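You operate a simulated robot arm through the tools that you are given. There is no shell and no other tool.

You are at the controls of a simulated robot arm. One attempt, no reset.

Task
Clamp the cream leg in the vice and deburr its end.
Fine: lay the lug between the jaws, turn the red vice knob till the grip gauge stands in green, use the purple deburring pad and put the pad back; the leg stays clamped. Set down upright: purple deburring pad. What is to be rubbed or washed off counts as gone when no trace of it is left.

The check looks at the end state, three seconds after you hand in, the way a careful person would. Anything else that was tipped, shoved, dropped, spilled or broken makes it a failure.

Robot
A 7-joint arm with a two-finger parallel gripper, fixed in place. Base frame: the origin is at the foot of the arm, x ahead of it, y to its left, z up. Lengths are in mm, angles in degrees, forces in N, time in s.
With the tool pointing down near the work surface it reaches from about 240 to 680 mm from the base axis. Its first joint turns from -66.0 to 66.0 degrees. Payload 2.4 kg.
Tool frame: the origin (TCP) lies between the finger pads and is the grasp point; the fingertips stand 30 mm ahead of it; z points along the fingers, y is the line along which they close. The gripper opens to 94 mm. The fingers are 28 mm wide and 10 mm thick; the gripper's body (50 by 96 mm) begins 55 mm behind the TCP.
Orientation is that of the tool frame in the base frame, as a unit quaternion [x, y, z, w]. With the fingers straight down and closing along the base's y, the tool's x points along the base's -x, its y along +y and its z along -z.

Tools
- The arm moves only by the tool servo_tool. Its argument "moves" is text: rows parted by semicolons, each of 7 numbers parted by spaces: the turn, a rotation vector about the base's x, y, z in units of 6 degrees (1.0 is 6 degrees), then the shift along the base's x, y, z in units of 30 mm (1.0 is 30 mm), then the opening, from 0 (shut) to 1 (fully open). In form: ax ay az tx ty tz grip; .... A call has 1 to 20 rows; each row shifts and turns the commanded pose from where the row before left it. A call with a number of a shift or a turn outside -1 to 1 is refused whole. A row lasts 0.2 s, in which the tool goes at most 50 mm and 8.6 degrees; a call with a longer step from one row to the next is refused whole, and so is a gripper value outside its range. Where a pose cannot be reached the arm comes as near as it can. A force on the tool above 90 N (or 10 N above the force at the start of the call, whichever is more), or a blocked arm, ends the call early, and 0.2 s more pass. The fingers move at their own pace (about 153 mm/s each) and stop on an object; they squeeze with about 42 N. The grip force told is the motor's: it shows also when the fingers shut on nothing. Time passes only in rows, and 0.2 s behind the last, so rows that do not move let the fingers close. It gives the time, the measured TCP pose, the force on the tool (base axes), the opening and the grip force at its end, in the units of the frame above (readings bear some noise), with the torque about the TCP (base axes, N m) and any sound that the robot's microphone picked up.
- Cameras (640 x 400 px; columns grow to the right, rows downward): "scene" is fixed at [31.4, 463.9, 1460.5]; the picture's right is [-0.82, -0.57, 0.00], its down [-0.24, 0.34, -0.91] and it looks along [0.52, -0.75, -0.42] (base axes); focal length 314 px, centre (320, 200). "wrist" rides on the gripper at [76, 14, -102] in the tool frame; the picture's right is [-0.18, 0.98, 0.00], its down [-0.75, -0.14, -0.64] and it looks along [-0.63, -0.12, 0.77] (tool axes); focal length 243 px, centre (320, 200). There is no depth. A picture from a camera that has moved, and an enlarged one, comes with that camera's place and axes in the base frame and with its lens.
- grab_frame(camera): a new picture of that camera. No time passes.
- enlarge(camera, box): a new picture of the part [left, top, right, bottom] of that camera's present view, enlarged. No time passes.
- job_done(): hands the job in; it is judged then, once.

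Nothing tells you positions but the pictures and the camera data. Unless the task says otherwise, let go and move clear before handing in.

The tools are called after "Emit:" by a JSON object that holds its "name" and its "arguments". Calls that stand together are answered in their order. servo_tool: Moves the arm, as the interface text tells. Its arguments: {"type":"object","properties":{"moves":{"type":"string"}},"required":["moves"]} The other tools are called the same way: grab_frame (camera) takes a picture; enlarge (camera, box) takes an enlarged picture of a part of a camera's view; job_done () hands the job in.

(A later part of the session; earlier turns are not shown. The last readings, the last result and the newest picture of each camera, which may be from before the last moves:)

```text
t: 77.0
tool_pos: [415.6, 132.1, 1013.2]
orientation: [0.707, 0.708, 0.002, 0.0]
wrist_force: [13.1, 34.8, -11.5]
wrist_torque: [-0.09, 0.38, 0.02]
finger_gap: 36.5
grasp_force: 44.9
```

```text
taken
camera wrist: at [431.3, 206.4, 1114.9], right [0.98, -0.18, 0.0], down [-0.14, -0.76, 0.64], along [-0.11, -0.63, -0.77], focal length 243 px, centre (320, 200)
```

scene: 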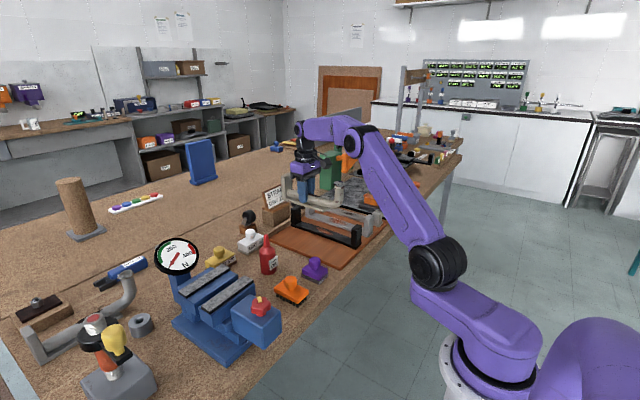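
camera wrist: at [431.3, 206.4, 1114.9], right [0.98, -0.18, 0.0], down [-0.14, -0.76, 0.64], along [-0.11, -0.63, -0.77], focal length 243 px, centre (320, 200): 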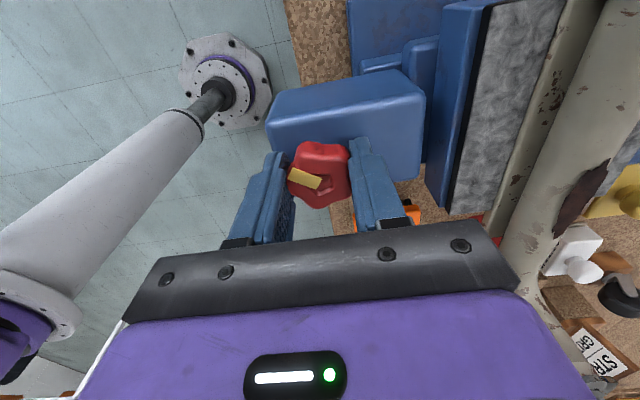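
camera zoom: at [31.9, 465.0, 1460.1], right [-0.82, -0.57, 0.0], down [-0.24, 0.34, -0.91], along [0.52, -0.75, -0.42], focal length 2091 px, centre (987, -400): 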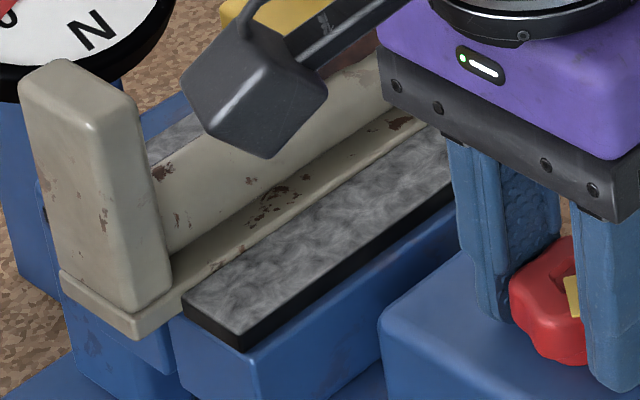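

The gauge has just begun to rise (about 15–20 N): the strips are taking hold of the plate. I release the knob and rotate the open hand back for another stroke.

Emit:
{"name": "servo_tool", "arguments": {"moves": "0 0 0 0 0 0 1; 0 0 0 0 0 0 1; 0 0 0 0 0 0.3 1; 0 0 1 0 0 0 1; 0 0 1 0 0 0 1; 0 0 1 0 0 0 1; 0 0 1 0 0 0 1; 0 0 1 0 0 0 1; 0 0 1 0 0 0 1; 0 0 1 0 0 0 1; 0 0 1 0 0 0 1; 0 0 1 0 0 0 1; 0 0 1 0 0 0 1; 0 0 1 0 0 0 1; 0 0 1 0 0 0 1; 0 0 1 0 0 0 1; 0 0 1 0 0 0 1; 0 0 1 0 0 0 1; 0 0 0 0 0 0 1"}}

Emit:
{"name": "enlarge", "arguments": {"camera": "scene", "box": [150, 230, 260, 330]}}

Emit:
{"name": "enlarge", "arguments": {"camera": "wrist", "box": [220, 80, 420, 230]}}

```text
t: 81.0
tool_pos: [414.6, 128.1, 1021.1]
orientation: [-0.002, 1.0, 0.0, -0.001]
wrist_force: [0.2, 0.5, 0.3]
wrist_torque: [0.0, 0.0, 0.01]
finger_gap: 94.0
grasp_force: 0.0
```

```text
4.00 times, centred on (205, 280) of scene
camera zoom: at [31.4, 463.9, 1460.5], right [-0.82, -0.57, 0.0], down [-0.24, 0.34, -0.91], along [0.52, -0.75, -0.42], focal length 1254 px, centre (780, -120)
```

zoom: 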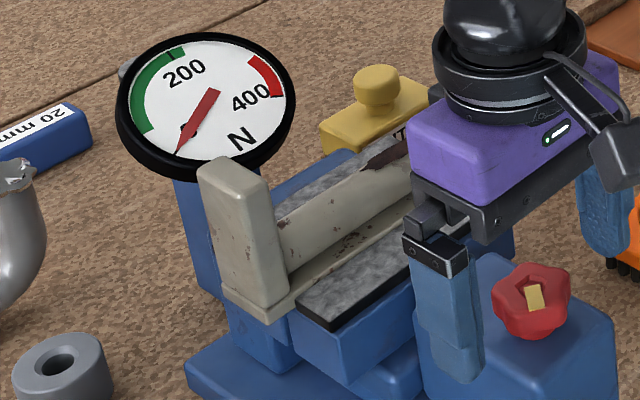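

```text
2.67 times, centred on (320, 155) of wrist
camera zoom: at [340.5, 141.2, 1123.8], right [0.18, 0.98, 0.0], down [0.75, -0.14, 0.64], along [0.63, -0.12, -0.77], focal length 647 px, centre (320, 320)
```

zoom: 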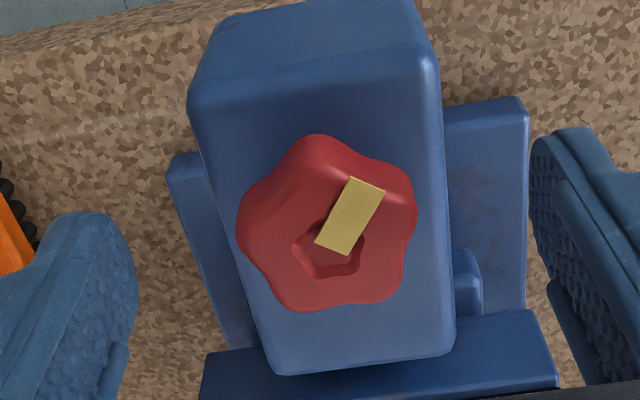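

The needle dropped back to 0, so the plate isn't clamped yet. I continue back to yaw +90 and take another stroke.

Emit:
{"name": "servo_tool", "arguments": {"moves": "0 0 1 0 0 0 1; 0 0 1 0 0 0 1; 0 0 1 0 0 0 1; 0 0 1 0 0 0 1; 0 0 1 0 0 0 1; 0 0 1 0 0 0 1; 0 0 1 0 0 0 1; 0 0 1 0 0 0 1; 0 0 1 0 0 0 1; 0 0 1 0 0 0 1; 0 0 1 0 0 0 1; 0 0 1 0 0 0 1; 0 0 1 0 0 0 1; 0 0 1 0 0 0 1; 0 0 1 0 0 0 1; 0 0 0 0 0 0 1"}}

Emit:
{"name": "grab_frame", "arguments": {"camera": "wrist"}}

```text
t: 84.4
tool_pos: [414.8, 128.8, 1021.4]
orientation: [0.708, -0.706, -0.001, 0.0]
wrist_force: [0.6, 0.7, -0.4]
wrist_torque: [0.01, 0.02, 0.02]
finger_gap: 94.2
grasp_force: 0.1
```

```text
taken
camera wrist: at [402.7, 51.0, 1123.7], right [-0.98, 0.18, 0.0], down [0.14, 0.75, 0.64], along [0.12, 0.63, -0.77], focal length 243 px, centre (320, 200)
```

wrist: 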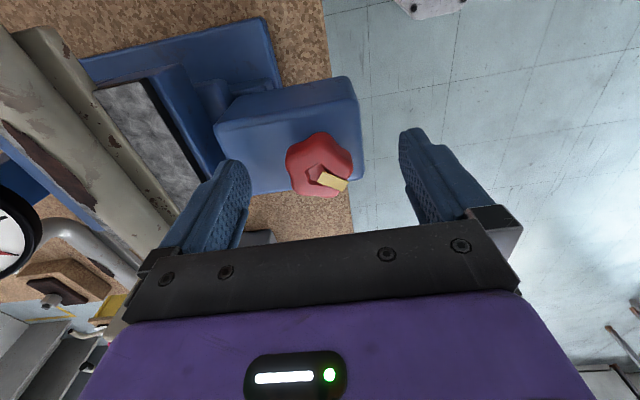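

Emit:
{"name": "enlarge", "arguments": {"camera": "wrist", "box": [0, 30, 200, 230]}}

Emit:
{"name": "enlarge", "arguments": {"camera": "scene", "box": [185, 265, 245, 315]}}

```text
2.00 times, centred on (100, 130) of wrist
camera zoom: at [402.7, 51.0, 1123.7], right [-0.98, 0.18, 0.0], down [0.14, 0.75, 0.64], along [0.12, 0.63, -0.77], focal length 485 px, centre (760, 340)
```

zoom: 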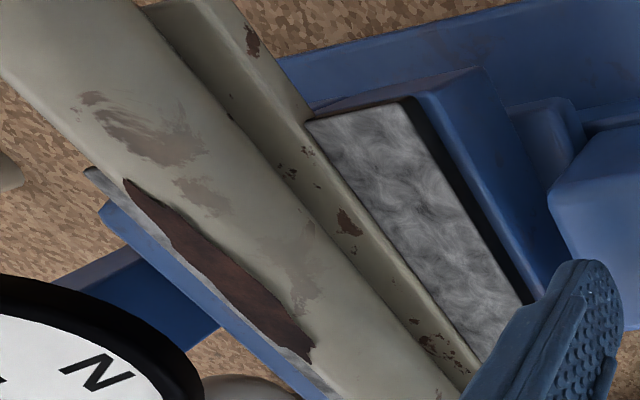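

```text
8.00 times, centred on (215, 290) of scene
camera zoom: at [31.4, 463.9, 1460.5], right [-0.82, -0.57, 0.0], down [-0.24, 0.34, -0.91], along [0.52, -0.75, -0.42], focal length 2509 px, centre (1160, -520)
```

zoom: 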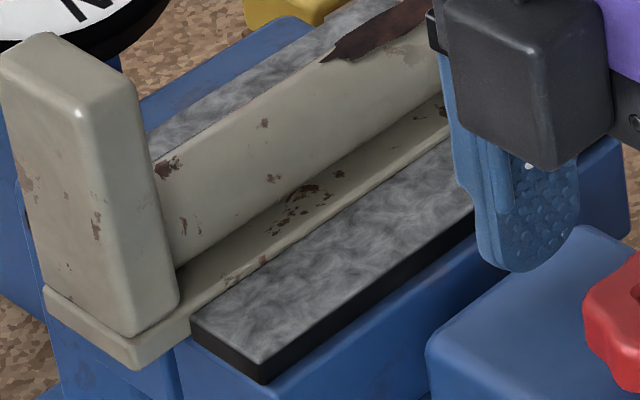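

The strip now touches or nearly touches the plate's edge. I regrip the knob and turn on in smaller steps, watching the gauge.

Emit:
{"name": "servo_tool", "arguments": {"moves": "0 0 0 0.04 -0.04 -0.34 1; 0 0 0 0 0 0 0; 0 0 0 0 0 0 0; 0 0 0 0 0 0 0"}}

Emit:
{"name": "servo_tool", "arguments": {"moves": "0 0 -1 0.0063 0 0 0; 0 0 -1 0.0063 0 0 0; 0 0 -1 0.0063 0 0 0; 0 0 -1 0.0063 0 0 0; 0 0 -1 0.0063 0 0 0; 0 0 -1 0.0063 0 0 0; 0 0 -1 0.0063 0 0 0; 0 0 -1 0.0063 0 0 0; 0 0 -1 0.0063 0 0 0; 0 0 -1 0.0063 0 0 0; 0 0 0 0 0 0 0"}}

Emit:
{"name": "enlarge", "arguments": {"camera": "scene", "box": [150, 230, 260, 330]}}

```text
t: 85.4
tool_pos: [415.5, 127.5, 1011.8]
orientation: [0.708, -0.706, 0.001, 0.001]
wrist_force: [0.6, -0.5, 0.1]
wrist_torque: [-0.17, -0.21, 0.0]
finger_gap: 36.3
grasp_force: 44.4
```

```text
t: 87.8
tool_pos: [416.7, 128.4, 1010.5]
orientation: [-0.259, 0.966, 0.001, -0.001]
wrist_force: [-20.9, 19.5, 13.4]
wrist_torque: [0.33, -0.06, 0.06]
finger_gap: 36.0
grasp_force: 45.0
```

```text
4.00 times, centred on (205, 280) of scene
camera zoom: at [30.6, 464.4, 1460.4], right [-0.82, -0.57, 0.0], down [-0.24, 0.34, -0.91], along [0.52, -0.75, -0.42], focal length 1254 px, centre (780, -120)
```

zoom: 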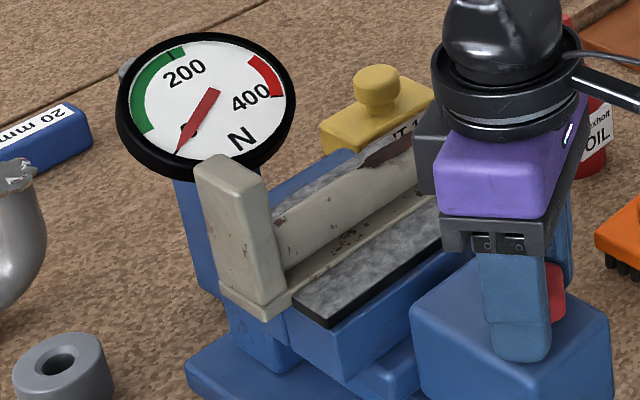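

Emit:
{"name": "servo_tool", "arguments": {"moves": "0 0 -1 0.0063 0 0 0; 0 0 -1 0.0063 0 0 0; 0 0 -1 0.0063 0 0 0; 0 0 -1 0.0063 0 0 0; 0 0 -1 0.0063 0 0 0; 0 0 -1 0.0063 0 0 0; 0 0 -1 0.0063 0 0 0; 0 0 -1 0.0063 0 0 0; 0 0 -1 0.0063 0 0 0; 0 0 -1 0.0063 0 0 0; 0 0 0 0 0 0 0"}}

Emit:
{"name": "enlarge", "arguments": {"camera": "scene", "box": [150, 230, 260, 330]}}

```text
t: 90.2
tool_pos: [417.9, 130.8, 1010.9]
orientation: [0.257, 0.966, 0.001, -0.002]
wrist_force: [-25.8, 27.6, 12.0]
wrist_torque: [-0.01, -0.34, 0.02]
finger_gap: 36.4
grasp_force: 44.7
```

```text
4.00 times, centred on (205, 280) of scene
camera zoom: at [30.4, 464.7, 1460.3], right [-0.82, -0.57, 0.0], down [-0.24, 0.34, -0.91], along [0.52, -0.75, -0.42], focal length 1254 px, centre (780, -120)
```

zoom: 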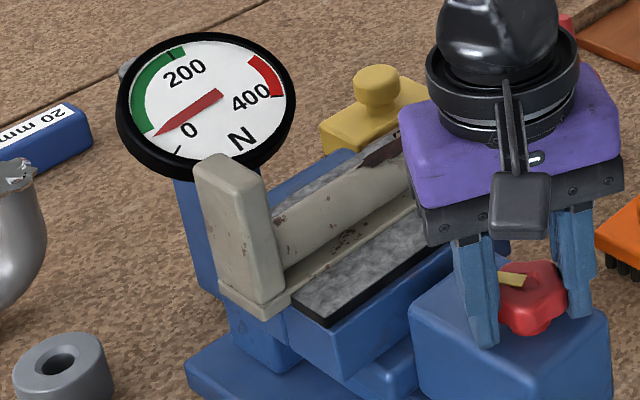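

The gauge shows about 50 N. I relieve the side load of the hand and turn another 30°.

Emit:
{"name": "servo_tool", "arguments": {"moves": "0 0 0 -0.06 0.1 0 0; 0 0 -1 0 0 0 0; 0 0 -1 0 0 0 0; 0 0 -1 0 0 0 0; 0 0 -1 0 0 0 0; 0 0 -1 0 0 0 0; 0 0 0 0 0 0 0"}}

Emit:
{"name": "enlarge", "arguments": {"camera": "scene", "box": [145, 230, 215, 280]}}

```text
t: 91.8
tool_pos: [419.2, 132.2, 1010.8]
orientation: [0.499, 0.867, 0.001, 0.001]
wrist_force: [1.5, 27.5, -8.0]
wrist_torque: [-0.45, -0.27, 0.03]
finger_gap: 36.5
grasp_force: 45.7
```

```text
8.00 times, centred on (180, 255) of scene
camera zoom: at [31.5, 464.8, 1460.2], right [-0.82, -0.57, 0.0], down [-0.24, 0.34, -0.91], along [0.52, -0.75, -0.42], focal length 2509 px, centre (1440, -240)
```

zoom: 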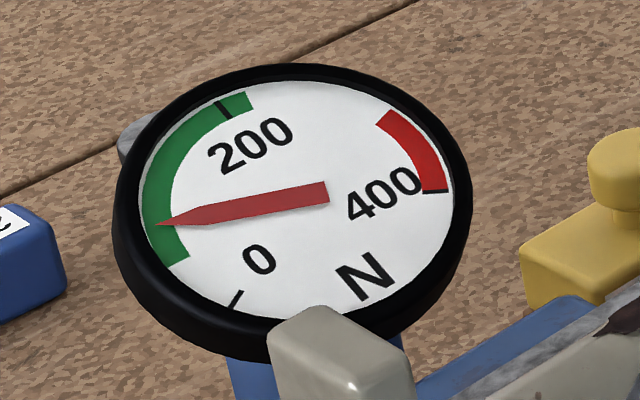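

Needle is in the green (about 95 N). I turn a bit more (18°) toward mid-green, then release and look.

Emit:
{"name": "servo_tool", "arguments": {"moves": "0 0 -1 0 0.03 0 0; 0 0 -1 0 0.03 0 0; 0 0 -1 0 0.03 0 0; 0 0 0 0 0 0 0"}}

Emit:
{"name": "enlarge", "arguments": {"camera": "scene", "box": [145, 230, 215, 280]}}

Emit:
{"name": "servo_tool", "arguments": {"moves": "0 0 0 0 0 0 1; 0 0 0 0 0 0 1; 0 0 0 0 0 0 1; 0 0 0 0 0 0 1"}}

Emit:
{"name": "enlarge", "arguments": {"camera": "scene", "box": [145, 230, 215, 280]}}

```text
t: 92.8
tool_pos: [419.0, 131.8, 1011.0]
orientation: [0.63, 0.777, 0.0, 0.0]
wrist_force: [9.6, 12.5, 0.1]
wrist_torque: [0.31, -0.08, 0.0]
finger_gap: 36.6
grasp_force: 45.0
```

```text
8.00 times, centred on (180, 255) of scene
camera zoom: at [31.7, 464.3, 1460.4], right [-0.82, -0.57, 0.0], down [-0.24, 0.34, -0.91], along [0.52, -0.75, -0.42], focal length 2509 px, centre (1440, -240)
```

zoom: 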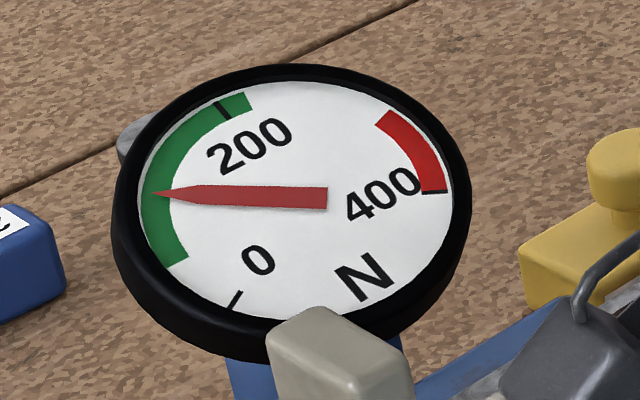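

```text
t: 93.8
tool_pos: [418.8, 132.8, 1009.8]
orientation: [0.629, 0.778, 0.0, -0.001]
wrist_force: [0.3, -0.1, -0.8]
wrist_torque: [-0.01, -0.03, 0.04]
finger_gap: 94.0
grasp_force: 0.1
```

```text
8.00 times, centred on (180, 255) of scene
camera zoom: at [31.4, 463.9, 1460.5], right [-0.82, -0.57, 0.0], down [-0.24, 0.34, -0.91], along [0.52, -0.75, -0.42], focal length 2509 px, centre (1440, -240)
```

zoom: 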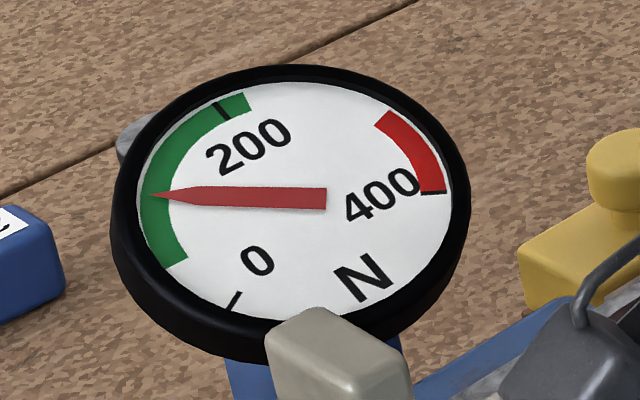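

The gauge holds at about 115 N, well inside green, with the hand off. I rise and inspect how the leg sits in the jaws.

Emit:
{"name": "servo_tool", "arguments": {"moves": "0 0 0 0 0 0.5 1; 0 0 0 0 0 0.9 1; 0 0 0 0 0 0.9 1; 0 0 0 0 0 0.9 1; 0 0 0 0 0 0.9 1; 0 0 0 -0.5 0 0.5 1; 0 0 0 0 0 0 1"}}

Emit:
{"name": "enlarge", "arguments": {"camera": "scene", "box": [150, 220, 270, 320]}}

Emit:
{"name": "grab_frame", "arguments": {"camera": "scene"}}

Emit:
{"name": "grab_frame", "arguments": {"camera": "wrist"}}

```text
t: 95.4
tool_pos: [403.5, 132.1, 1148.7]
orientation: [0.629, 0.778, 0.001, -0.001]
wrist_force: [0.7, 0.1, -0.1]
wrist_torque: [0.0, -0.02, 0.01]
finger_gap: 93.9
grasp_force: 0.1
```

```text
4.00 times, centred on (210, 270) of scene
camera zoom: at [31.4, 463.9, 1460.5], right [-0.82, -0.57, 0.0], down [-0.24, 0.34, -0.91], along [0.52, -0.75, -0.42], focal length 1254 px, centre (760, -80)
```

zoom: 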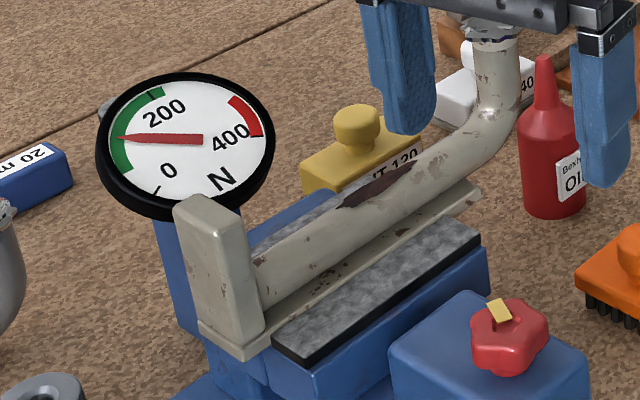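

```text
taken
```

scene: 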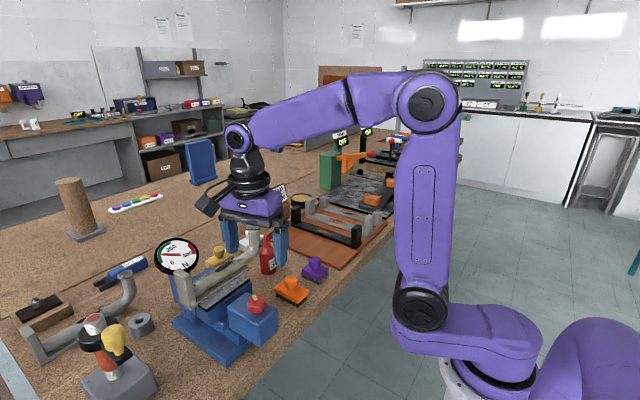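

```text
taken
camera wrist: at [402.7, 208.9, 1251.6], right [1.0, 0.03, 0.0], down [0.02, -0.77, 0.64], along [0.02, -0.64, -0.77], focal length 243 px, centre (320, 200)
```

wrist: 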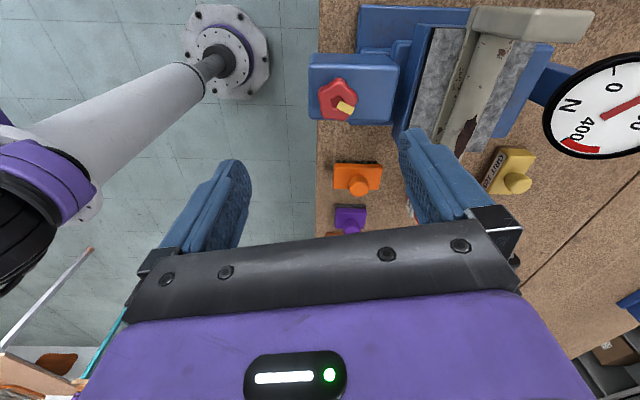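

The leg is level and clamped. Now for the purple pad: I go over to look at it closely.

Emit:
{"name": "servo_tool", "arguments": {"moves": "0 0 1 -0.069 -0.679 -0.379 1; 0 0 1 -0.069 -0.679 -0.379 1; 0 0 1 -0.069 -0.679 -0.379 1; 0 0 1 -0.069 -0.679 -0.379 1; 0 0 1 -0.069 -0.679 -0.379 1; 0 0 1 -0.069 -0.679 -0.379 1; 0 0 1 -0.069 -0.679 -0.379 1; 0 0 1 -0.069 -0.679 -0.379 1; 0 0 1 -0.069 -0.679 -0.379 1; 0 0 1 -0.069 -0.679 -0.379 1; 0 0 1 -0.069 -0.679 -0.379 1; 0 0 1 -0.069 -0.679 -0.379 1; 0 0 1 -0.069 -0.679 -0.379 1; 0 0 0 0 0 0 1"}}

Emit:
{"name": "grab_frame", "arguments": {"camera": "wrist"}}

Emit:
{"name": "enlarge", "arguments": {"camera": "wrist", "box": [260, 110, 400, 230]}}

Emit:
{"name": "enlarge", "arguments": {"camera": "scene", "box": [290, 245, 340, 290]}}

```text
t: 98.4
tool_pos: [375.7, -133.7, 1000.4]
orientation: [-0.002, 1.0, 0.001, -0.001]
wrist_force: [-0.4, -1.3, -0.6]
wrist_torque: [0.01, 0.0, 0.0]
finger_gap: 94.3
grasp_force: 0.1
```

```text
taken
camera wrist: at [301.6, -120.3, 1103.5], right [0.18, 0.98, 0.0], down [0.75, -0.14, 0.64], along [0.63, -0.12, -0.77], focal length 243 px, centre (320, 200)
```

wrist: 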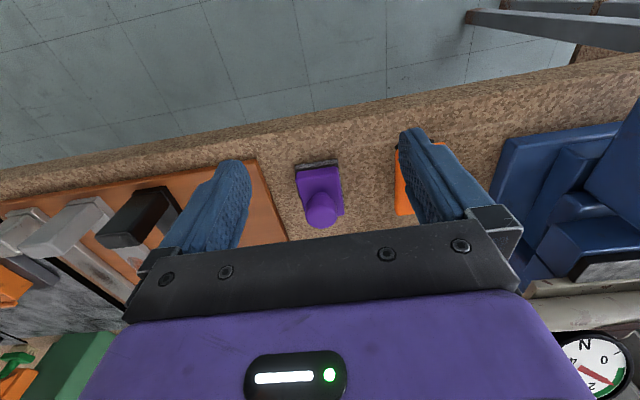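

```text
3.33 times, centred on (330, 170) of wrist
camera zoom: at [301.6, -120.3, 1103.5], right [0.18, 0.98, 0.0], down [0.75, -0.14, 0.64], along [0.63, -0.12, -0.77], focal length 809 px, centre (287, 300)
```

zoom: 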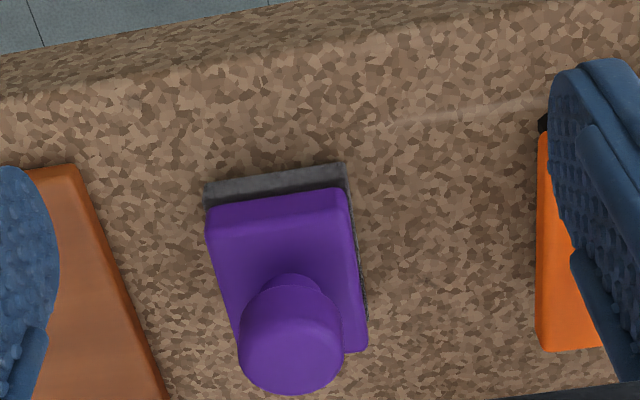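

```text
8.89 times, centred on (315, 268) of scene
camera zoom: at [31.4, 463.9, 1460.5], right [-0.82, -0.57, 0.0], down [-0.24, 0.34, -0.91], along [0.52, -0.75, -0.42], focal length 2788 px, centre (364, -400)
```

zoom: 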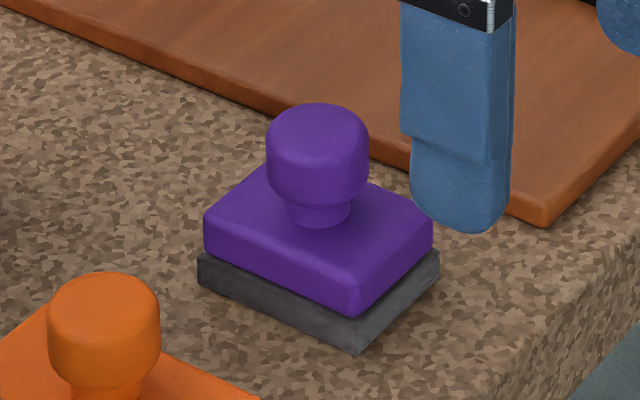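

The pad is a 65×52 mm block with a mushroom handle at about (472, -151), head z≈900–921. I move above it.

Emit:
{"name": "servo_tool", "arguments": {"moves": "0 0 0 0.8 -0.144 -0.08 0.8; 0 0 0 0.8 -0.144 -0.08 0.8; 0 0 0 0.8 -0.144 -0.08 0.8; 0 0 0 0.8 -0.144 -0.08 0.8; 0 0 0 0 0 0 0.8"}}

Emit:
{"name": "grab_frame", "arguments": {"camera": "wrist"}}

Emit:
{"name": "enlarge", "arguments": {"camera": "scene", "box": [290, 245, 340, 290]}}

```text
t: 99.6
tool_pos: [473.2, -149.8, 990.5]
orientation: [-0.001, 1.0, 0.0, -0.001]
wrist_force: [-0.3, 0.4, -0.7]
wrist_torque: [0.01, 0.0, -0.05]
finger_gap: 75.1
grasp_force: 0.0
```

```text
taken
camera wrist: at [398.2, -136.6, 1093.8], right [0.18, 0.98, 0.0], down [0.75, -0.14, 0.64], along [0.63, -0.12, -0.77], focal length 243 px, centre (320, 200)
```

wrist: 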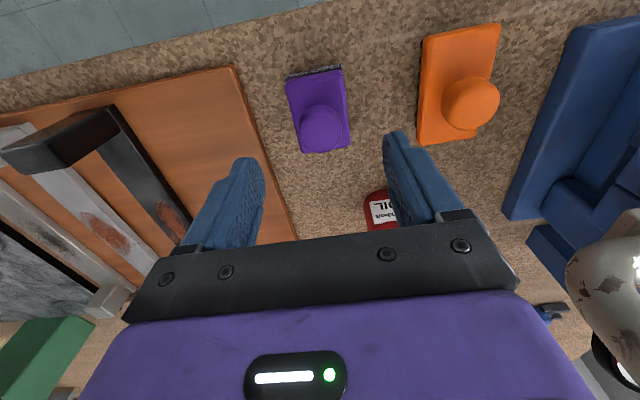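

```text
8.89 times, centred on (315, 268) of scene
camera zoom: at [31.4, 463.9, 1460.5], right [-0.82, -0.57, 0.0], down [-0.24, 0.34, -0.91], along [0.52, -0.75, -0.42], focal length 2788 px, centre (364, -400)
```

zoom: 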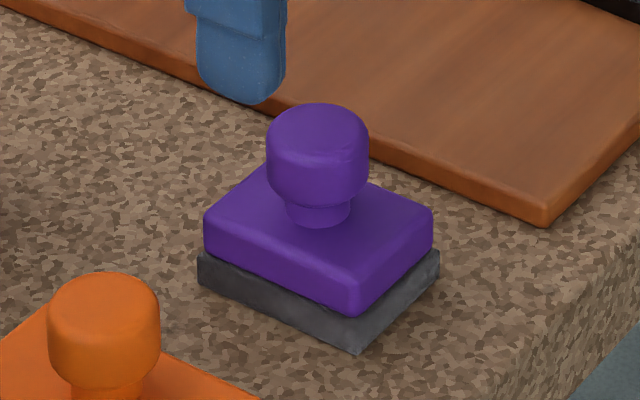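

Emit:
{"name": "servo_tool", "arguments": {"moves": "0 0 0 -0.06 0 -0.9 0.8; 0 0 0 0 0 -0.7 0.8; 0 0 0 0 0 -0.4 0.8; 0 0 0 0 0 -0.08 0.8; 0 0 0 0 0 0 0.8"}}

Emit:
{"name": "grab_frame", "arguments": {"camera": "wrist"}}

Emit:
{"name": "enlarge", "arguments": {"camera": "scene", "box": [290, 245, 340, 290]}}

```text
t: 100.8
tool_pos: [469.8, -148.4, 928.7]
orientation: [-0.001, 1.0, 0.0, 0.0]
wrist_force: [-0.9, 0.6, -0.4]
wrist_torque: [0.0, 0.02, -0.02]
finger_gap: 75.5
grasp_force: 0.1
```

```text
taken
camera wrist: at [395.7, -136.6, 1031.1], right [0.18, 0.98, 0.0], down [0.75, -0.14, 0.64], along [0.63, -0.12, -0.77], focal length 243 px, centre (320, 200)
```

wrist: 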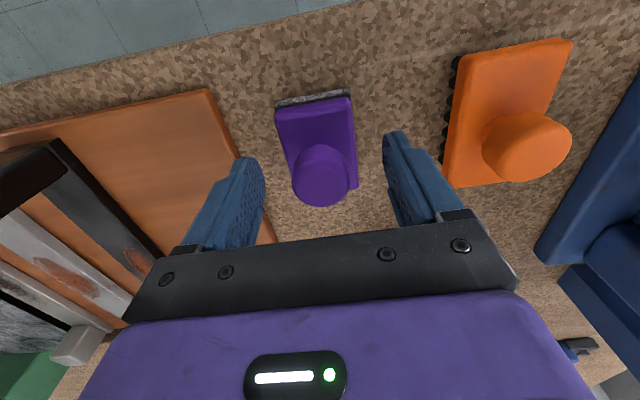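

```text
8.89 times, centred on (315, 268) of scene
camera zoom: at [31.4, 463.9, 1460.5], right [-0.82, -0.57, 0.0], down [-0.24, 0.34, -0.91], along [0.52, -0.75, -0.42], focal length 2788 px, centre (364, -400)
```

zoom: 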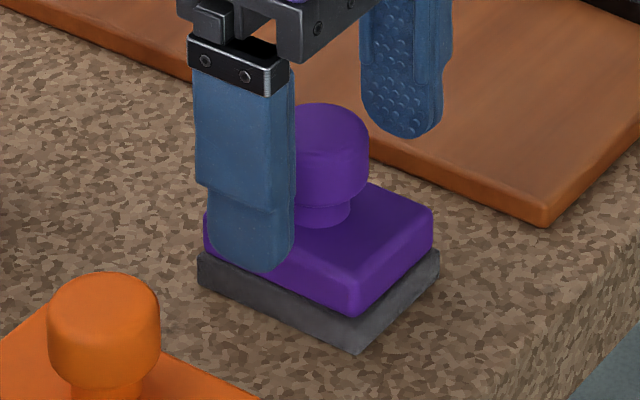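

Emit:
{"name": "servo_tool", "arguments": {"moves": "0 0 0 0 -0.03 0 0.8; 0 0 0 0 0 0 0.2; 0 0 0 0 0 0 0; 0 0 0 0 0 0 0; 0 0 0 0 0 0 0"}}

Emit:
{"name": "enlarge", "arguments": {"camera": "scene", "box": [290, 245, 340, 290]}}

```text
t: 102.0
tool_pos: [470.0, -149.6, 928.4]
orientation: [-0.001, 1.0, 0.0, -0.001]
wrist_force: [-0.3, 2.1, 1.9]
wrist_torque: [0.04, 0.06, 0.01]
finger_gap: 31.2
grasp_force: 42.0
```

```text
8.89 times, centred on (315, 268) of scene
camera zoom: at [31.3, 464.0, 1460.5], right [-0.82, -0.57, 0.0], down [-0.24, 0.34, -0.91], along [0.52, -0.75, -0.42], focal length 2788 px, centre (364, -400)
```

zoom: 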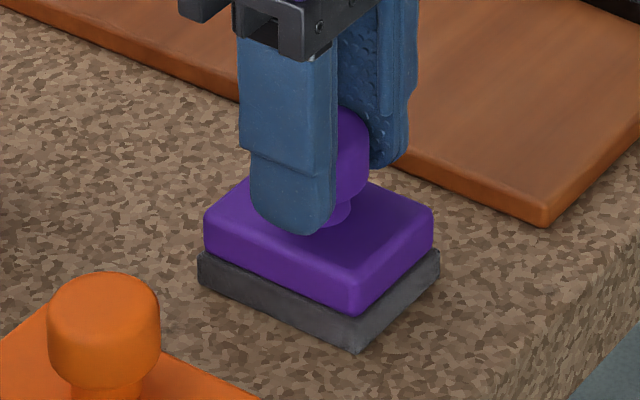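

Gripped the pad's handle at (470, -149.6, 928.4) – that's its home to return to. I lift it up.

Emit:
{"name": "servo_tool", "arguments": {"moves": "0 0 0 0 0 0.3 0; 0 0 0 0 0 0.7 0; 0 0 0 0 0 0.9 0; 0 0 0 0 0 1 0; 0 0 0 0 0 1 0; 0 0 0 0 0 1 0; 0 0 0 0 0 1 0; 0 0 0 0 0 1 0; 0 0 0 0 0 0.8 0; 0 0 0 0 0 0.5 0; 0 0 0 0 0 0 0"}}

Emit:
{"name": "grab_frame", "arguments": {"camera": "wrist"}}

Emit:
{"name": "enlarge", "arguments": {"camera": "scene", "box": [220, 190, 300, 260]}}

Emit:
{"name": "grab_frame", "arguments": {"camera": "scene"}}

```text
t: 104.4
tool_pos: [468.4, -150.0, 1174.5]
orientation: [-0.001, 1.0, 0.0, 0.0]
wrist_force: [0.7, -0.3, -0.8]
wrist_torque: [0.01, -0.05, -0.01]
finger_gap: 31.2
grasp_force: 41.9
```

```text
taken
camera wrist: at [395.2, -137.2, 1278.1], right [0.18, 0.98, 0.0], down [0.75, -0.14, 0.64], along [0.63, -0.12, -0.77], focal length 243 px, centre (320, 200)
```

wrist: 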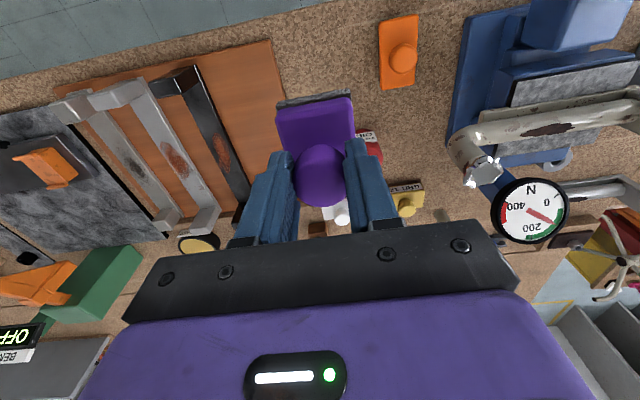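

```text
5.71 times, centred on (260, 225) of scene
camera zoom: at [31.4, 463.9, 1460.5], right [-0.82, -0.57, 0.0], down [-0.24, 0.34, -0.91], along [0.52, -0.75, -0.42], focal length 1792 px, centre (663, 57)
```

zoom: 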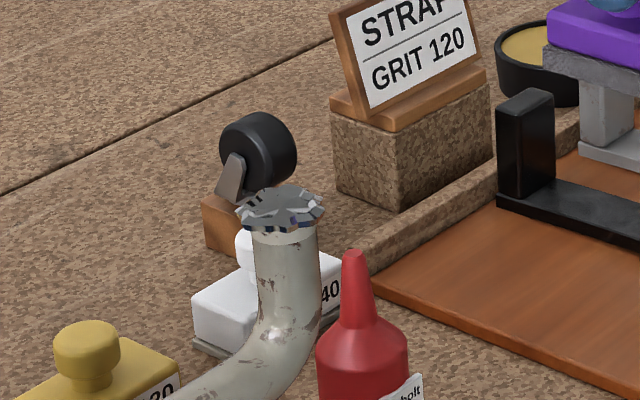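

```text
taken
```

scene: 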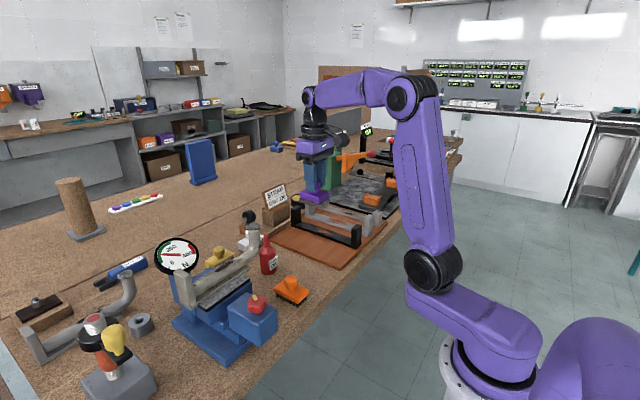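

The burred end is at about (555, -2, 1075). I bring the pad over it.

Emit:
{"name": "servo_tool", "arguments": {"moves": "0 0 0 0.2 0.35 0 0; 0 0 0 0.412 0.705 -0.05 0; 0 0 0 0.412 0.705 -0.05 0; 0 0 0 0.412 0.705 -0.05 0; 0 0 0 0.412 0.705 -0.05 0; 0 0 0 0.412 0.705 -0.05 0; 0 0 0 0.412 0.705 -0.05 0; 0 0 0 0.2 0.35 0 0; 0 0 0 0 0 0 0"}}

Emit:
{"name": "grab_frame", "arguments": {"camera": "wrist"}}

Emit:
{"name": "enlarge", "arguments": {"camera": "scene", "box": [220, 180, 300, 260]}}

```text
t: 106.4
tool_pos: [555.9, -2.2, 1164.9]
orientation: [0.0, 1.0, 0.001, -0.001]
wrist_force: [1.0, 1.1, -0.9]
wrist_torque: [0.0, -0.04, -0.01]
finger_gap: 31.1
grasp_force: 42.1
```

```text
taken
camera wrist: at [481.9, 9.9, 1268.1], right [0.18, 0.98, 0.0], down [0.75, -0.14, 0.64], along [0.63, -0.12, -0.77], focal length 243 px, centre (320, 200)
```

wrist: 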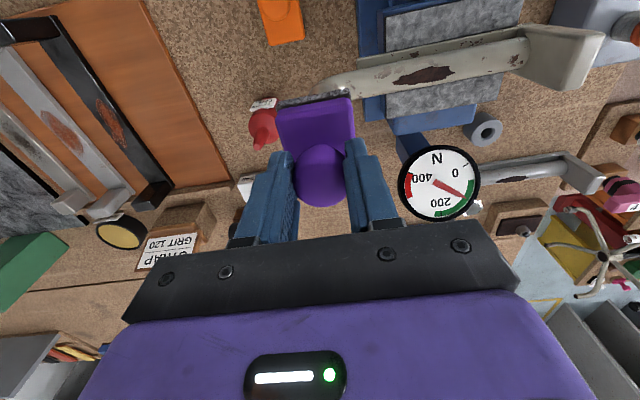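

```text
5.00 times, centred on (260, 220) of scene
camera zoom: at [31.4, 463.9, 1460.5], right [-0.82, -0.57, 0.0], down [-0.24, 0.34, -0.91], along [0.52, -0.75, -0.42], focal length 1568 px, centre (620, 100)
```

zoom: 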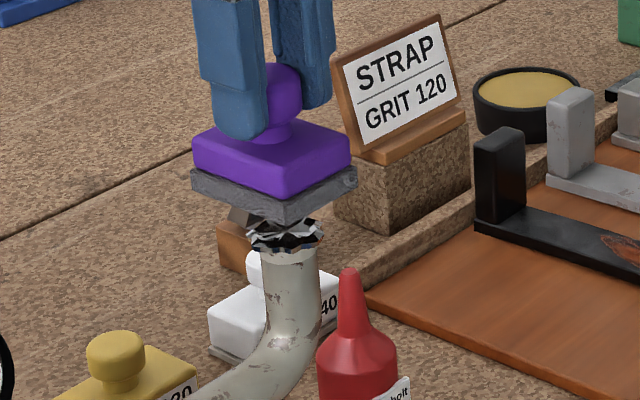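

I shift 5 mm to centre the pad and descend to light contact.

Emit:
{"name": "servo_tool", "arguments": {"moves": "0 0 0 -0.18 0 -0.3 0; 0 0 0 0 0 -0.3 0; 0 0 0 0 0 -0.1 0; 0 0 0 0 0 0 0"}}

Emit:
{"name": "servo_tool", "arguments": {"moves": "0 0 0 0 0 -0.07 0; 0 0 0 0 0 -0.07 0; 0 0 0 0 0 0 0"}}

Emit:
{"name": "enlarge", "arguments": {"camera": "scene", "box": [220, 180, 300, 260]}}

```text
t: 107.4
tool_pos: [549.7, -2.1, 1145.5]
orientation: [-0.001, 1.0, 0.0, -0.001]
wrist_force: [0.1, -0.3, -0.3]
wrist_torque: [0.01, 0.0, 0.0]
finger_gap: 31.3
grasp_force: 42.0
```

```text
t: 108.2
tool_pos: [550.8, -3.9, 1142.9]
orientation: [0.0, 1.0, 0.001, 0.003]
wrist_force: [-5.5, 0.6, 35.8]
wrist_torque: [-0.02, 0.43, 0.0]
finger_gap: 31.2
grasp_force: 42.0
```

```text
5.00 times, centred on (260, 220) of scene
camera zoom: at [30.5, 463.9, 1460.6], right [-0.82, -0.57, 0.0], down [-0.24, 0.34, -0.91], along [0.52, -0.75, -0.42], focal length 1568 px, centre (620, 100)
```

zoom: 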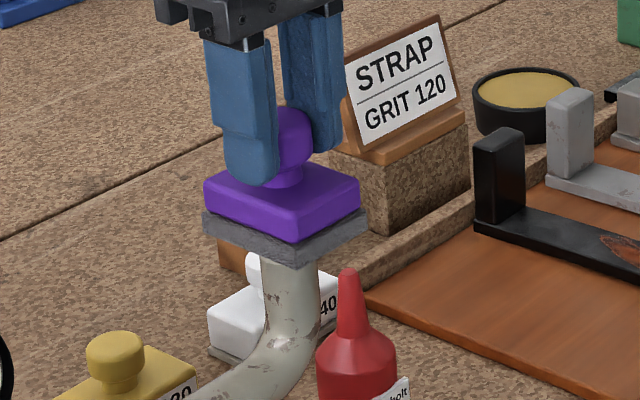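

Contact with 36 N — too firm; I ease up and rub with light strokes.

Emit:
{"name": "servo_tool", "arguments": {"moves": "0 0 0 0 0 0.05 0; 0 0 0 0 0 0 0"}}

Emit:
{"name": "servo_tool", "arguments": {"moves": "0 0 0 0.25 0 0 0; 0 0 0 -0.25 0 0 0; 0 0 0 -0.25 0 0 0; 0 0 0 0.25 0 0 0; 0 0 0 0 0.25 0 0; 0 0 0 0 -0.25 0 0; 0 0 0 0 -0.25 0 0; 0 0 0 0 0.25 0 0; 0 0 0 0 0 0 0"}}

Emit:
{"name": "enlarge", "arguments": {"camera": "scene", "box": [220, 180, 300, 260]}}

Emit:
{"name": "enlarge", "arguments": {"camera": "scene", "box": [145, 230, 215, 280]}}

```text
t: 108.8
tool_pos: [552.6, -2.7, 1143.8]
orientation: [0.0, 1.0, 0.0, 0.002]
wrist_force: [-1.8, -0.9, 28.2]
wrist_torque: [-0.02, 0.05, 0.0]
finger_gap: 31.3
grasp_force: 42.0
```

```text
t: 110.8
tool_pos: [551.8, -3.2, 1142.2]
orientation: [-0.001, 1.0, 0.0, 0.002]
wrist_force: [-1.8, 1.7, 26.5]
wrist_torque: [0.11, 0.0, -0.01]
finger_gap: 31.3
grasp_force: 41.5
```

```text
5.00 times, centred on (260, 220) of scene
camera zoom: at [30.9, 464.0, 1460.5], right [-0.82, -0.57, 0.0], down [-0.24, 0.34, -0.91], along [0.52, -0.75, -0.42], focal length 1568 px, centre (620, 100)
```

zoom: 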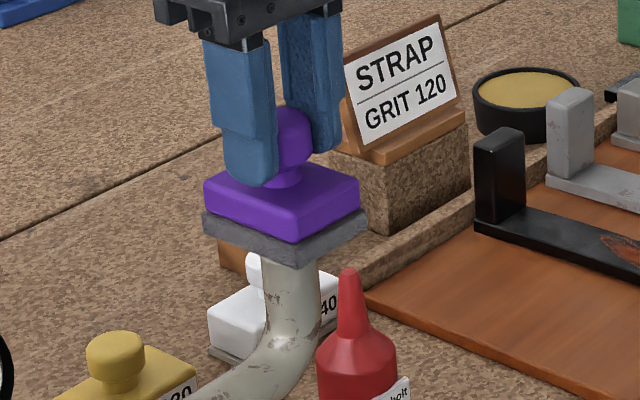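

```text
8.00 times, centred on (180, 255) of scene
camera zoom: at [30.9, 464.0, 1460.5], right [-0.82, -0.57, 0.0], down [-0.24, 0.34, -0.91], along [0.52, -0.75, -0.42], focal length 2509 px, centre (1440, -240)
```

zoom: 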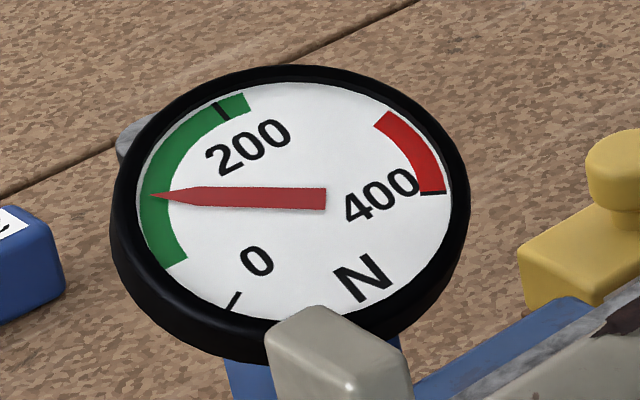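

Gauge holds. I keep rubbing with more strokes, then lift to check.

Emit:
{"name": "servo_tool", "arguments": {"moves": "0 0 0 0.35 0 0 0; 0 0 0 -0.35 0 0 0; 0 0 0 -0.35 0 0 0; 0 0 0 0.35 0 0 0; 0 0 0 0 0.3 0 0; 0 0 0 0 -0.3 0 0; 0 0 0 0 -0.3 0 0; 0 0 0 0 0.3 0 0; 0 0 0 0.3 0.2 0 0; 0 0 0 -0.3 -0.2 0 0; 0 0 0 -0.3 -0.2 0 0; 0 0 0 0.3 0.2 0 0; 0 0 0 0.3 -0.2 0 0; 0 0 0 -0.3 0.2 0 0; 0 0 0 -0.3 0.2 0 0; 0 0 0 0.3 -0.2 0 0; 0 0 0 0.35 0 0 0; 0 0 0 -0.35 0 0 0; 0 0 0 -0.35 0 0 0; 0 0 0 0.35 0 0 0"}}

Emit:
{"name": "servo_tool", "arguments": {"moves": "0 0 0 0 0 0.3 0; 0 0 0 0 0 0.7 0; 0 0 0 -0.4 0 0.9 0; 0 0 0 -0.9 0 0.9 0; 0 0 0 -0.9 0 0.3 0; 0 0 0 -0.9 0 0 0; 0 0 0 0 0 0 0"}}

Emit:
{"name": "enlarge", "arguments": {"camera": "scene", "box": [235, 200, 275, 240]}}

Emit:
{"name": "grab_frame", "arguments": {"camera": "wrist"}}

```text
t: 115.0
tool_pos: [549.8, -3.8, 1142.6]
orientation: [0.0, 1.0, 0.0, -0.003]
wrist_force: [-12.9, 0.0, 26.9]
wrist_torque: [0.17, 0.54, 0.09]
finger_gap: 31.4
grasp_force: 42.1
```

```text
t: 116.6
tool_pos: [459.0, -2.2, 1234.9]
orientation: [0.0, 1.0, 0.0, -0.001]
wrist_force: [-0.4, -0.1, -1.8]
wrist_torque: [0.01, 0.0, 0.01]
finger_gap: 31.2
grasp_force: 41.3
```

```text
10.00 times, centred on (255, 220) of scene
camera zoom: at [31.4, 463.9, 1460.5], right [-0.82, -0.57, 0.0], down [-0.24, 0.34, -0.91], along [0.52, -0.75, -0.42], focal length 3136 px, centre (970, 0)
```

zoom: 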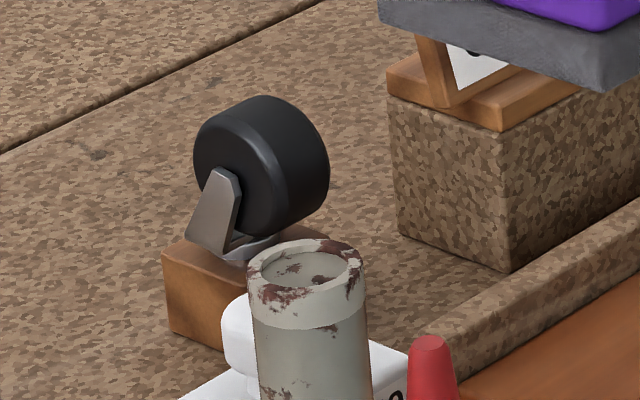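

```text
taken
camera wrist: at [384.1, 10.6, 1337.1], right [0.18, 0.98, 0.0], down [0.75, -0.14, 0.64], along [0.63, -0.12, -0.77], focal length 243 px, centre (320, 200)
```

wrist: 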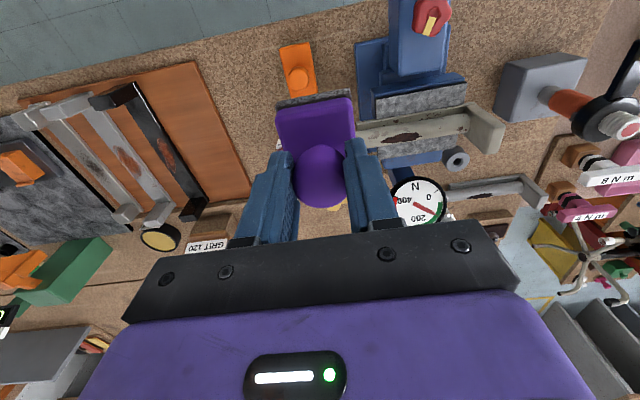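

The burrs look gone from this side. I move aside to look at the end with the wrist camera too.

Emit:
{"name": "servo_tool", "arguments": {"moves": "0 0 0 0 -0.6 0 0; 0 0 0 0 -0.9 0 0; 0 0 0 0 -0.9 0 0; 0 0 0 0 -0.9 -0.3 0; 0 0 0 0 -0.5 -0.3 0; 0 0 0 0 0 0 0"}}

Emit:
{"name": "grab_frame", "arguments": {"camera": "wrist"}}

Emit:
{"name": "enlarge", "arguments": {"camera": "wrist", "box": [390, 120, 470, 190]}}

Emit:
{"name": "enlarge", "arguments": {"camera": "scene", "box": [238, 212, 270, 240]}}

```text
t: 118.0
tool_pos: [459.1, -116.9, 1216.3]
orientation: [-0.001, 1.0, 0.0, -0.001]
wrist_force: [-1.1, -0.2, -1.0]
wrist_torque: [0.01, -0.03, -0.04]
finger_gap: 31.4
grasp_force: 42.4
```

```text
taken
camera wrist: at [384.5, -104.1, 1318.9], right [0.18, 0.98, 0.0], down [0.75, -0.14, 0.64], along [0.63, -0.12, -0.77], focal length 243 px, centre (320, 200)
```

wrist: 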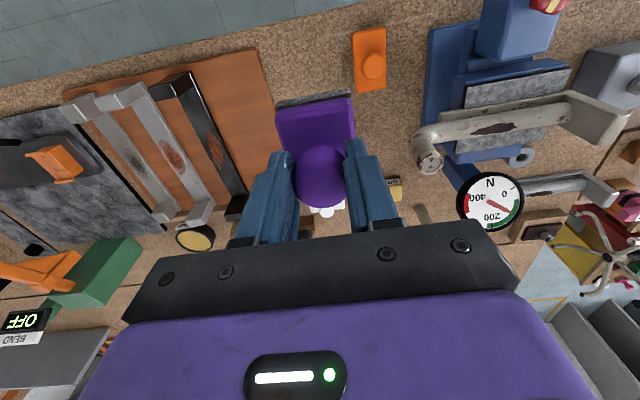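

```text
5.71 times, centred on (430, 155) of wrist
camera zoom: at [384.5, -104.1, 1318.9], right [0.18, 0.98, 0.0], down [0.75, -0.14, 0.64], along [0.63, -0.12, -0.77], focal length 1386 px, centre (-309, 457)
```

zoom: 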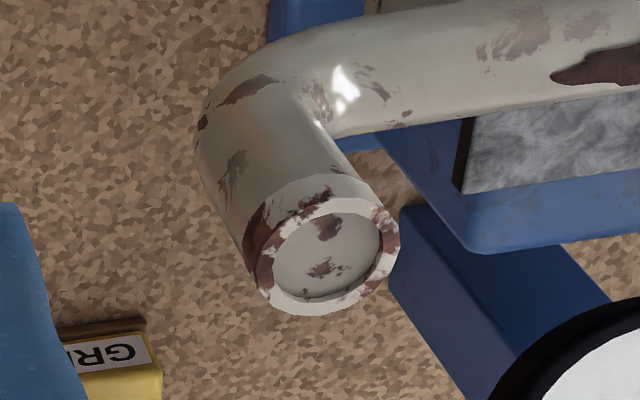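

```text
14.29 times, centred on (254, 226) of scene
camera zoom: at [31.4, 463.9, 1460.5], right [-0.82, -0.57, 0.0], down [-0.24, 0.34, -0.91], along [0.52, -0.75, -0.42], focal length 4480 px, centre (1263, -171)
```

zoom: 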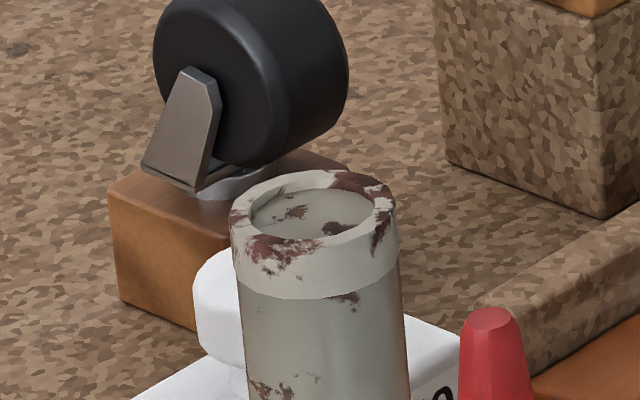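

Emit:
{"name": "enlarge", "arguments": {"camera": "scene", "box": [246, 222, 262, 232]}}

Emit:
{"name": "enlarge", "arguments": {"camera": "wrist", "box": [414, 146, 446, 176]}}

```text
16.00 times, centred on (254, 227) of scene
camera zoom: at [31.4, 463.9, 1460.5], right [-0.82, -0.57, 0.0], down [-0.24, 0.34, -0.91], along [0.52, -0.75, -0.42], focal length 5018 px, centre (1376, -232)
```

zoom: 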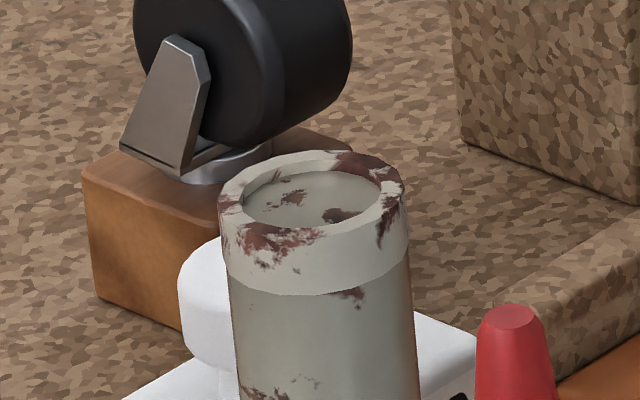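

```text
13.33 times, centred on (430, 161) of wrist
camera zoom: at [384.5, -104.1, 1318.9], right [0.18, 0.98, 0.0], down [0.75, -0.14, 0.64], along [0.63, -0.12, -0.77], focal length 3235 px, centre (-1147, 720)
```

zoom: 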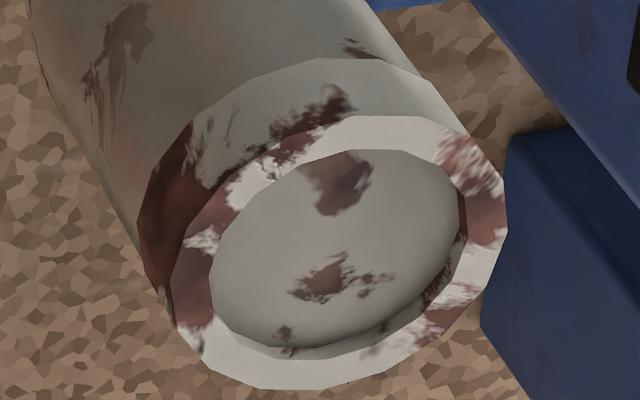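

The end is smooth with no burr left. I bring the pad back over its home spot.

Emit:
{"name": "servo_tool", "arguments": {"moves": "0 0 0 0.072 -0.218 -0.4 0; 0 0 0 0.072 -0.218 -0.9 0; 0 0 0 0.072 -0.218 -1 0; 0 0 0 0.072 -0.218 -1 0; 0 0 0 0.075 -0.218 -1 0; 0 0 0 0 0 -1 0; 0 0 0 0 0 -1 0; 0 0 0 0 0 -1 0; 0 0 0 0 0 -0.9 0; 0 0 0 0 0 -0.6 0; 0 0 0 0 0 0 0"}}

Emit:
{"name": "enlarge", "arguments": {"camera": "scene", "box": [280, 235, 350, 290]}}

```text
t: 120.4
tool_pos: [467.9, -149.1, 952.8]
orientation: [-0.001, 1.0, 0.0, -0.001]
wrist_force: [-0.6, -0.9, -0.6]
wrist_torque: [-0.01, 0.01, 0.01]
finger_gap: 31.6
grasp_force: 42.0
```

```text
7.27 times, centred on (315, 262) of scene
camera zoom: at [31.4, 463.9, 1460.5], right [-0.82, -0.57, 0.0], down [-0.24, 0.34, -0.91], along [0.52, -0.75, -0.42], focal length 2281 px, centre (356, -254)
```

zoom: 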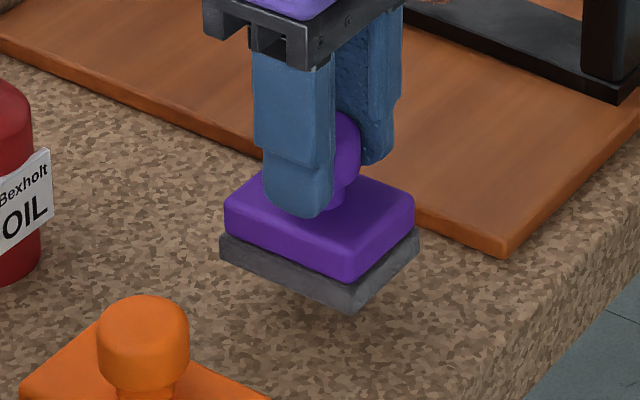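

Emit:
{"name": "servo_tool", "arguments": {"moves": "0 0 0 0.04 0 -0.4 0; 0 0 0 0 0 -0.2 0; 0 0 0 0 0 -0.08 0; 0 0 0 0 0 0 0"}}

Emit:
{"name": "servo_tool", "arguments": {"moves": "0 0 0 0 0 -0.05 0; 0 0 0 0 0 -0.04 0; 0 0 0 0 0 0 0"}}

Emit:
{"name": "enlarge", "arguments": {"camera": "scene", "box": [290, 245, 340, 290]}}

```text
t: 121.4
tool_pos: [469.6, -150.4, 932.0]
orientation: [-0.001, 1.0, 0.0, -0.001]
wrist_force: [0.1, 0.1, -0.6]
wrist_torque: [0.02, 0.02, -0.01]
finger_gap: 31.4
grasp_force: 41.7
```

```text
t: 122.2
tool_pos: [471.4, -149.4, 929.1]
orientation: [-0.001, 1.0, 0.0, -0.001]
wrist_force: [0.0, 0.4, -1.5]
wrist_torque: [-0.02, 0.02, -0.01]
finger_gap: 31.7
grasp_force: 42.4
```

```text
8.89 times, centred on (315, 268) of scene
camera zoom: at [31.4, 463.9, 1460.5], right [-0.82, -0.57, 0.0], down [-0.24, 0.34, -0.91], along [0.52, -0.75, -0.42], focal length 2788 px, centre (364, -400)
```

zoom: 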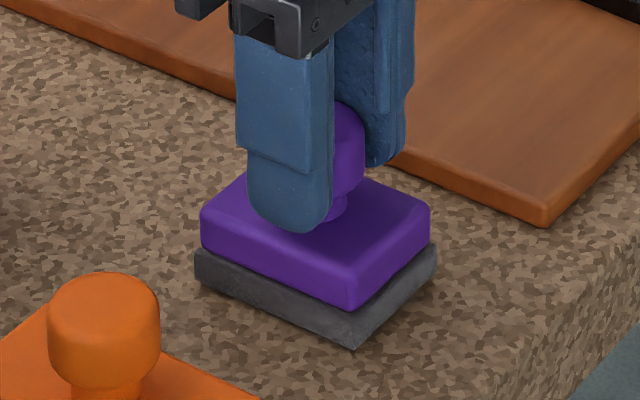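

Emit:
{"name": "servo_tool", "arguments": {"moves": "0 0 0 0 0 -0.04 0; 0 0 0 0 0 -0.03 0; 0 0 0 0 0 0 0"}}

Emit:
{"name": "enlarge", "arguments": {"camera": "scene", "box": [290, 245, 340, 290]}}

```text
t: 123.0
tool_pos: [471.0, -150.3, 928.3]
orientation: [-0.001, 1.0, 0.0, 0.0]
wrist_force: [-1.2, 0.2, 6.4]
wrist_torque: [0.02, -0.12, 0.02]
finger_gap: 31.4
grasp_force: 42.3
```

```text
8.89 times, centred on (315, 268) of scene
camera zoom: at [31.2, 464.0, 1460.5], right [-0.82, -0.57, 0.0], down [-0.24, 0.34, -0.91], along [0.52, -0.75, -0.42], focal length 2788 px, centre (364, -400)
```

zoom: 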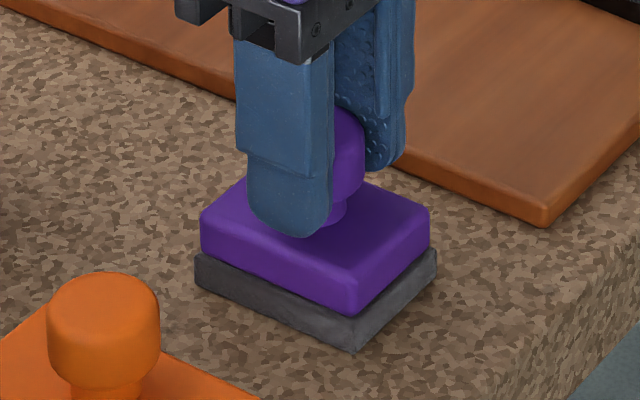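

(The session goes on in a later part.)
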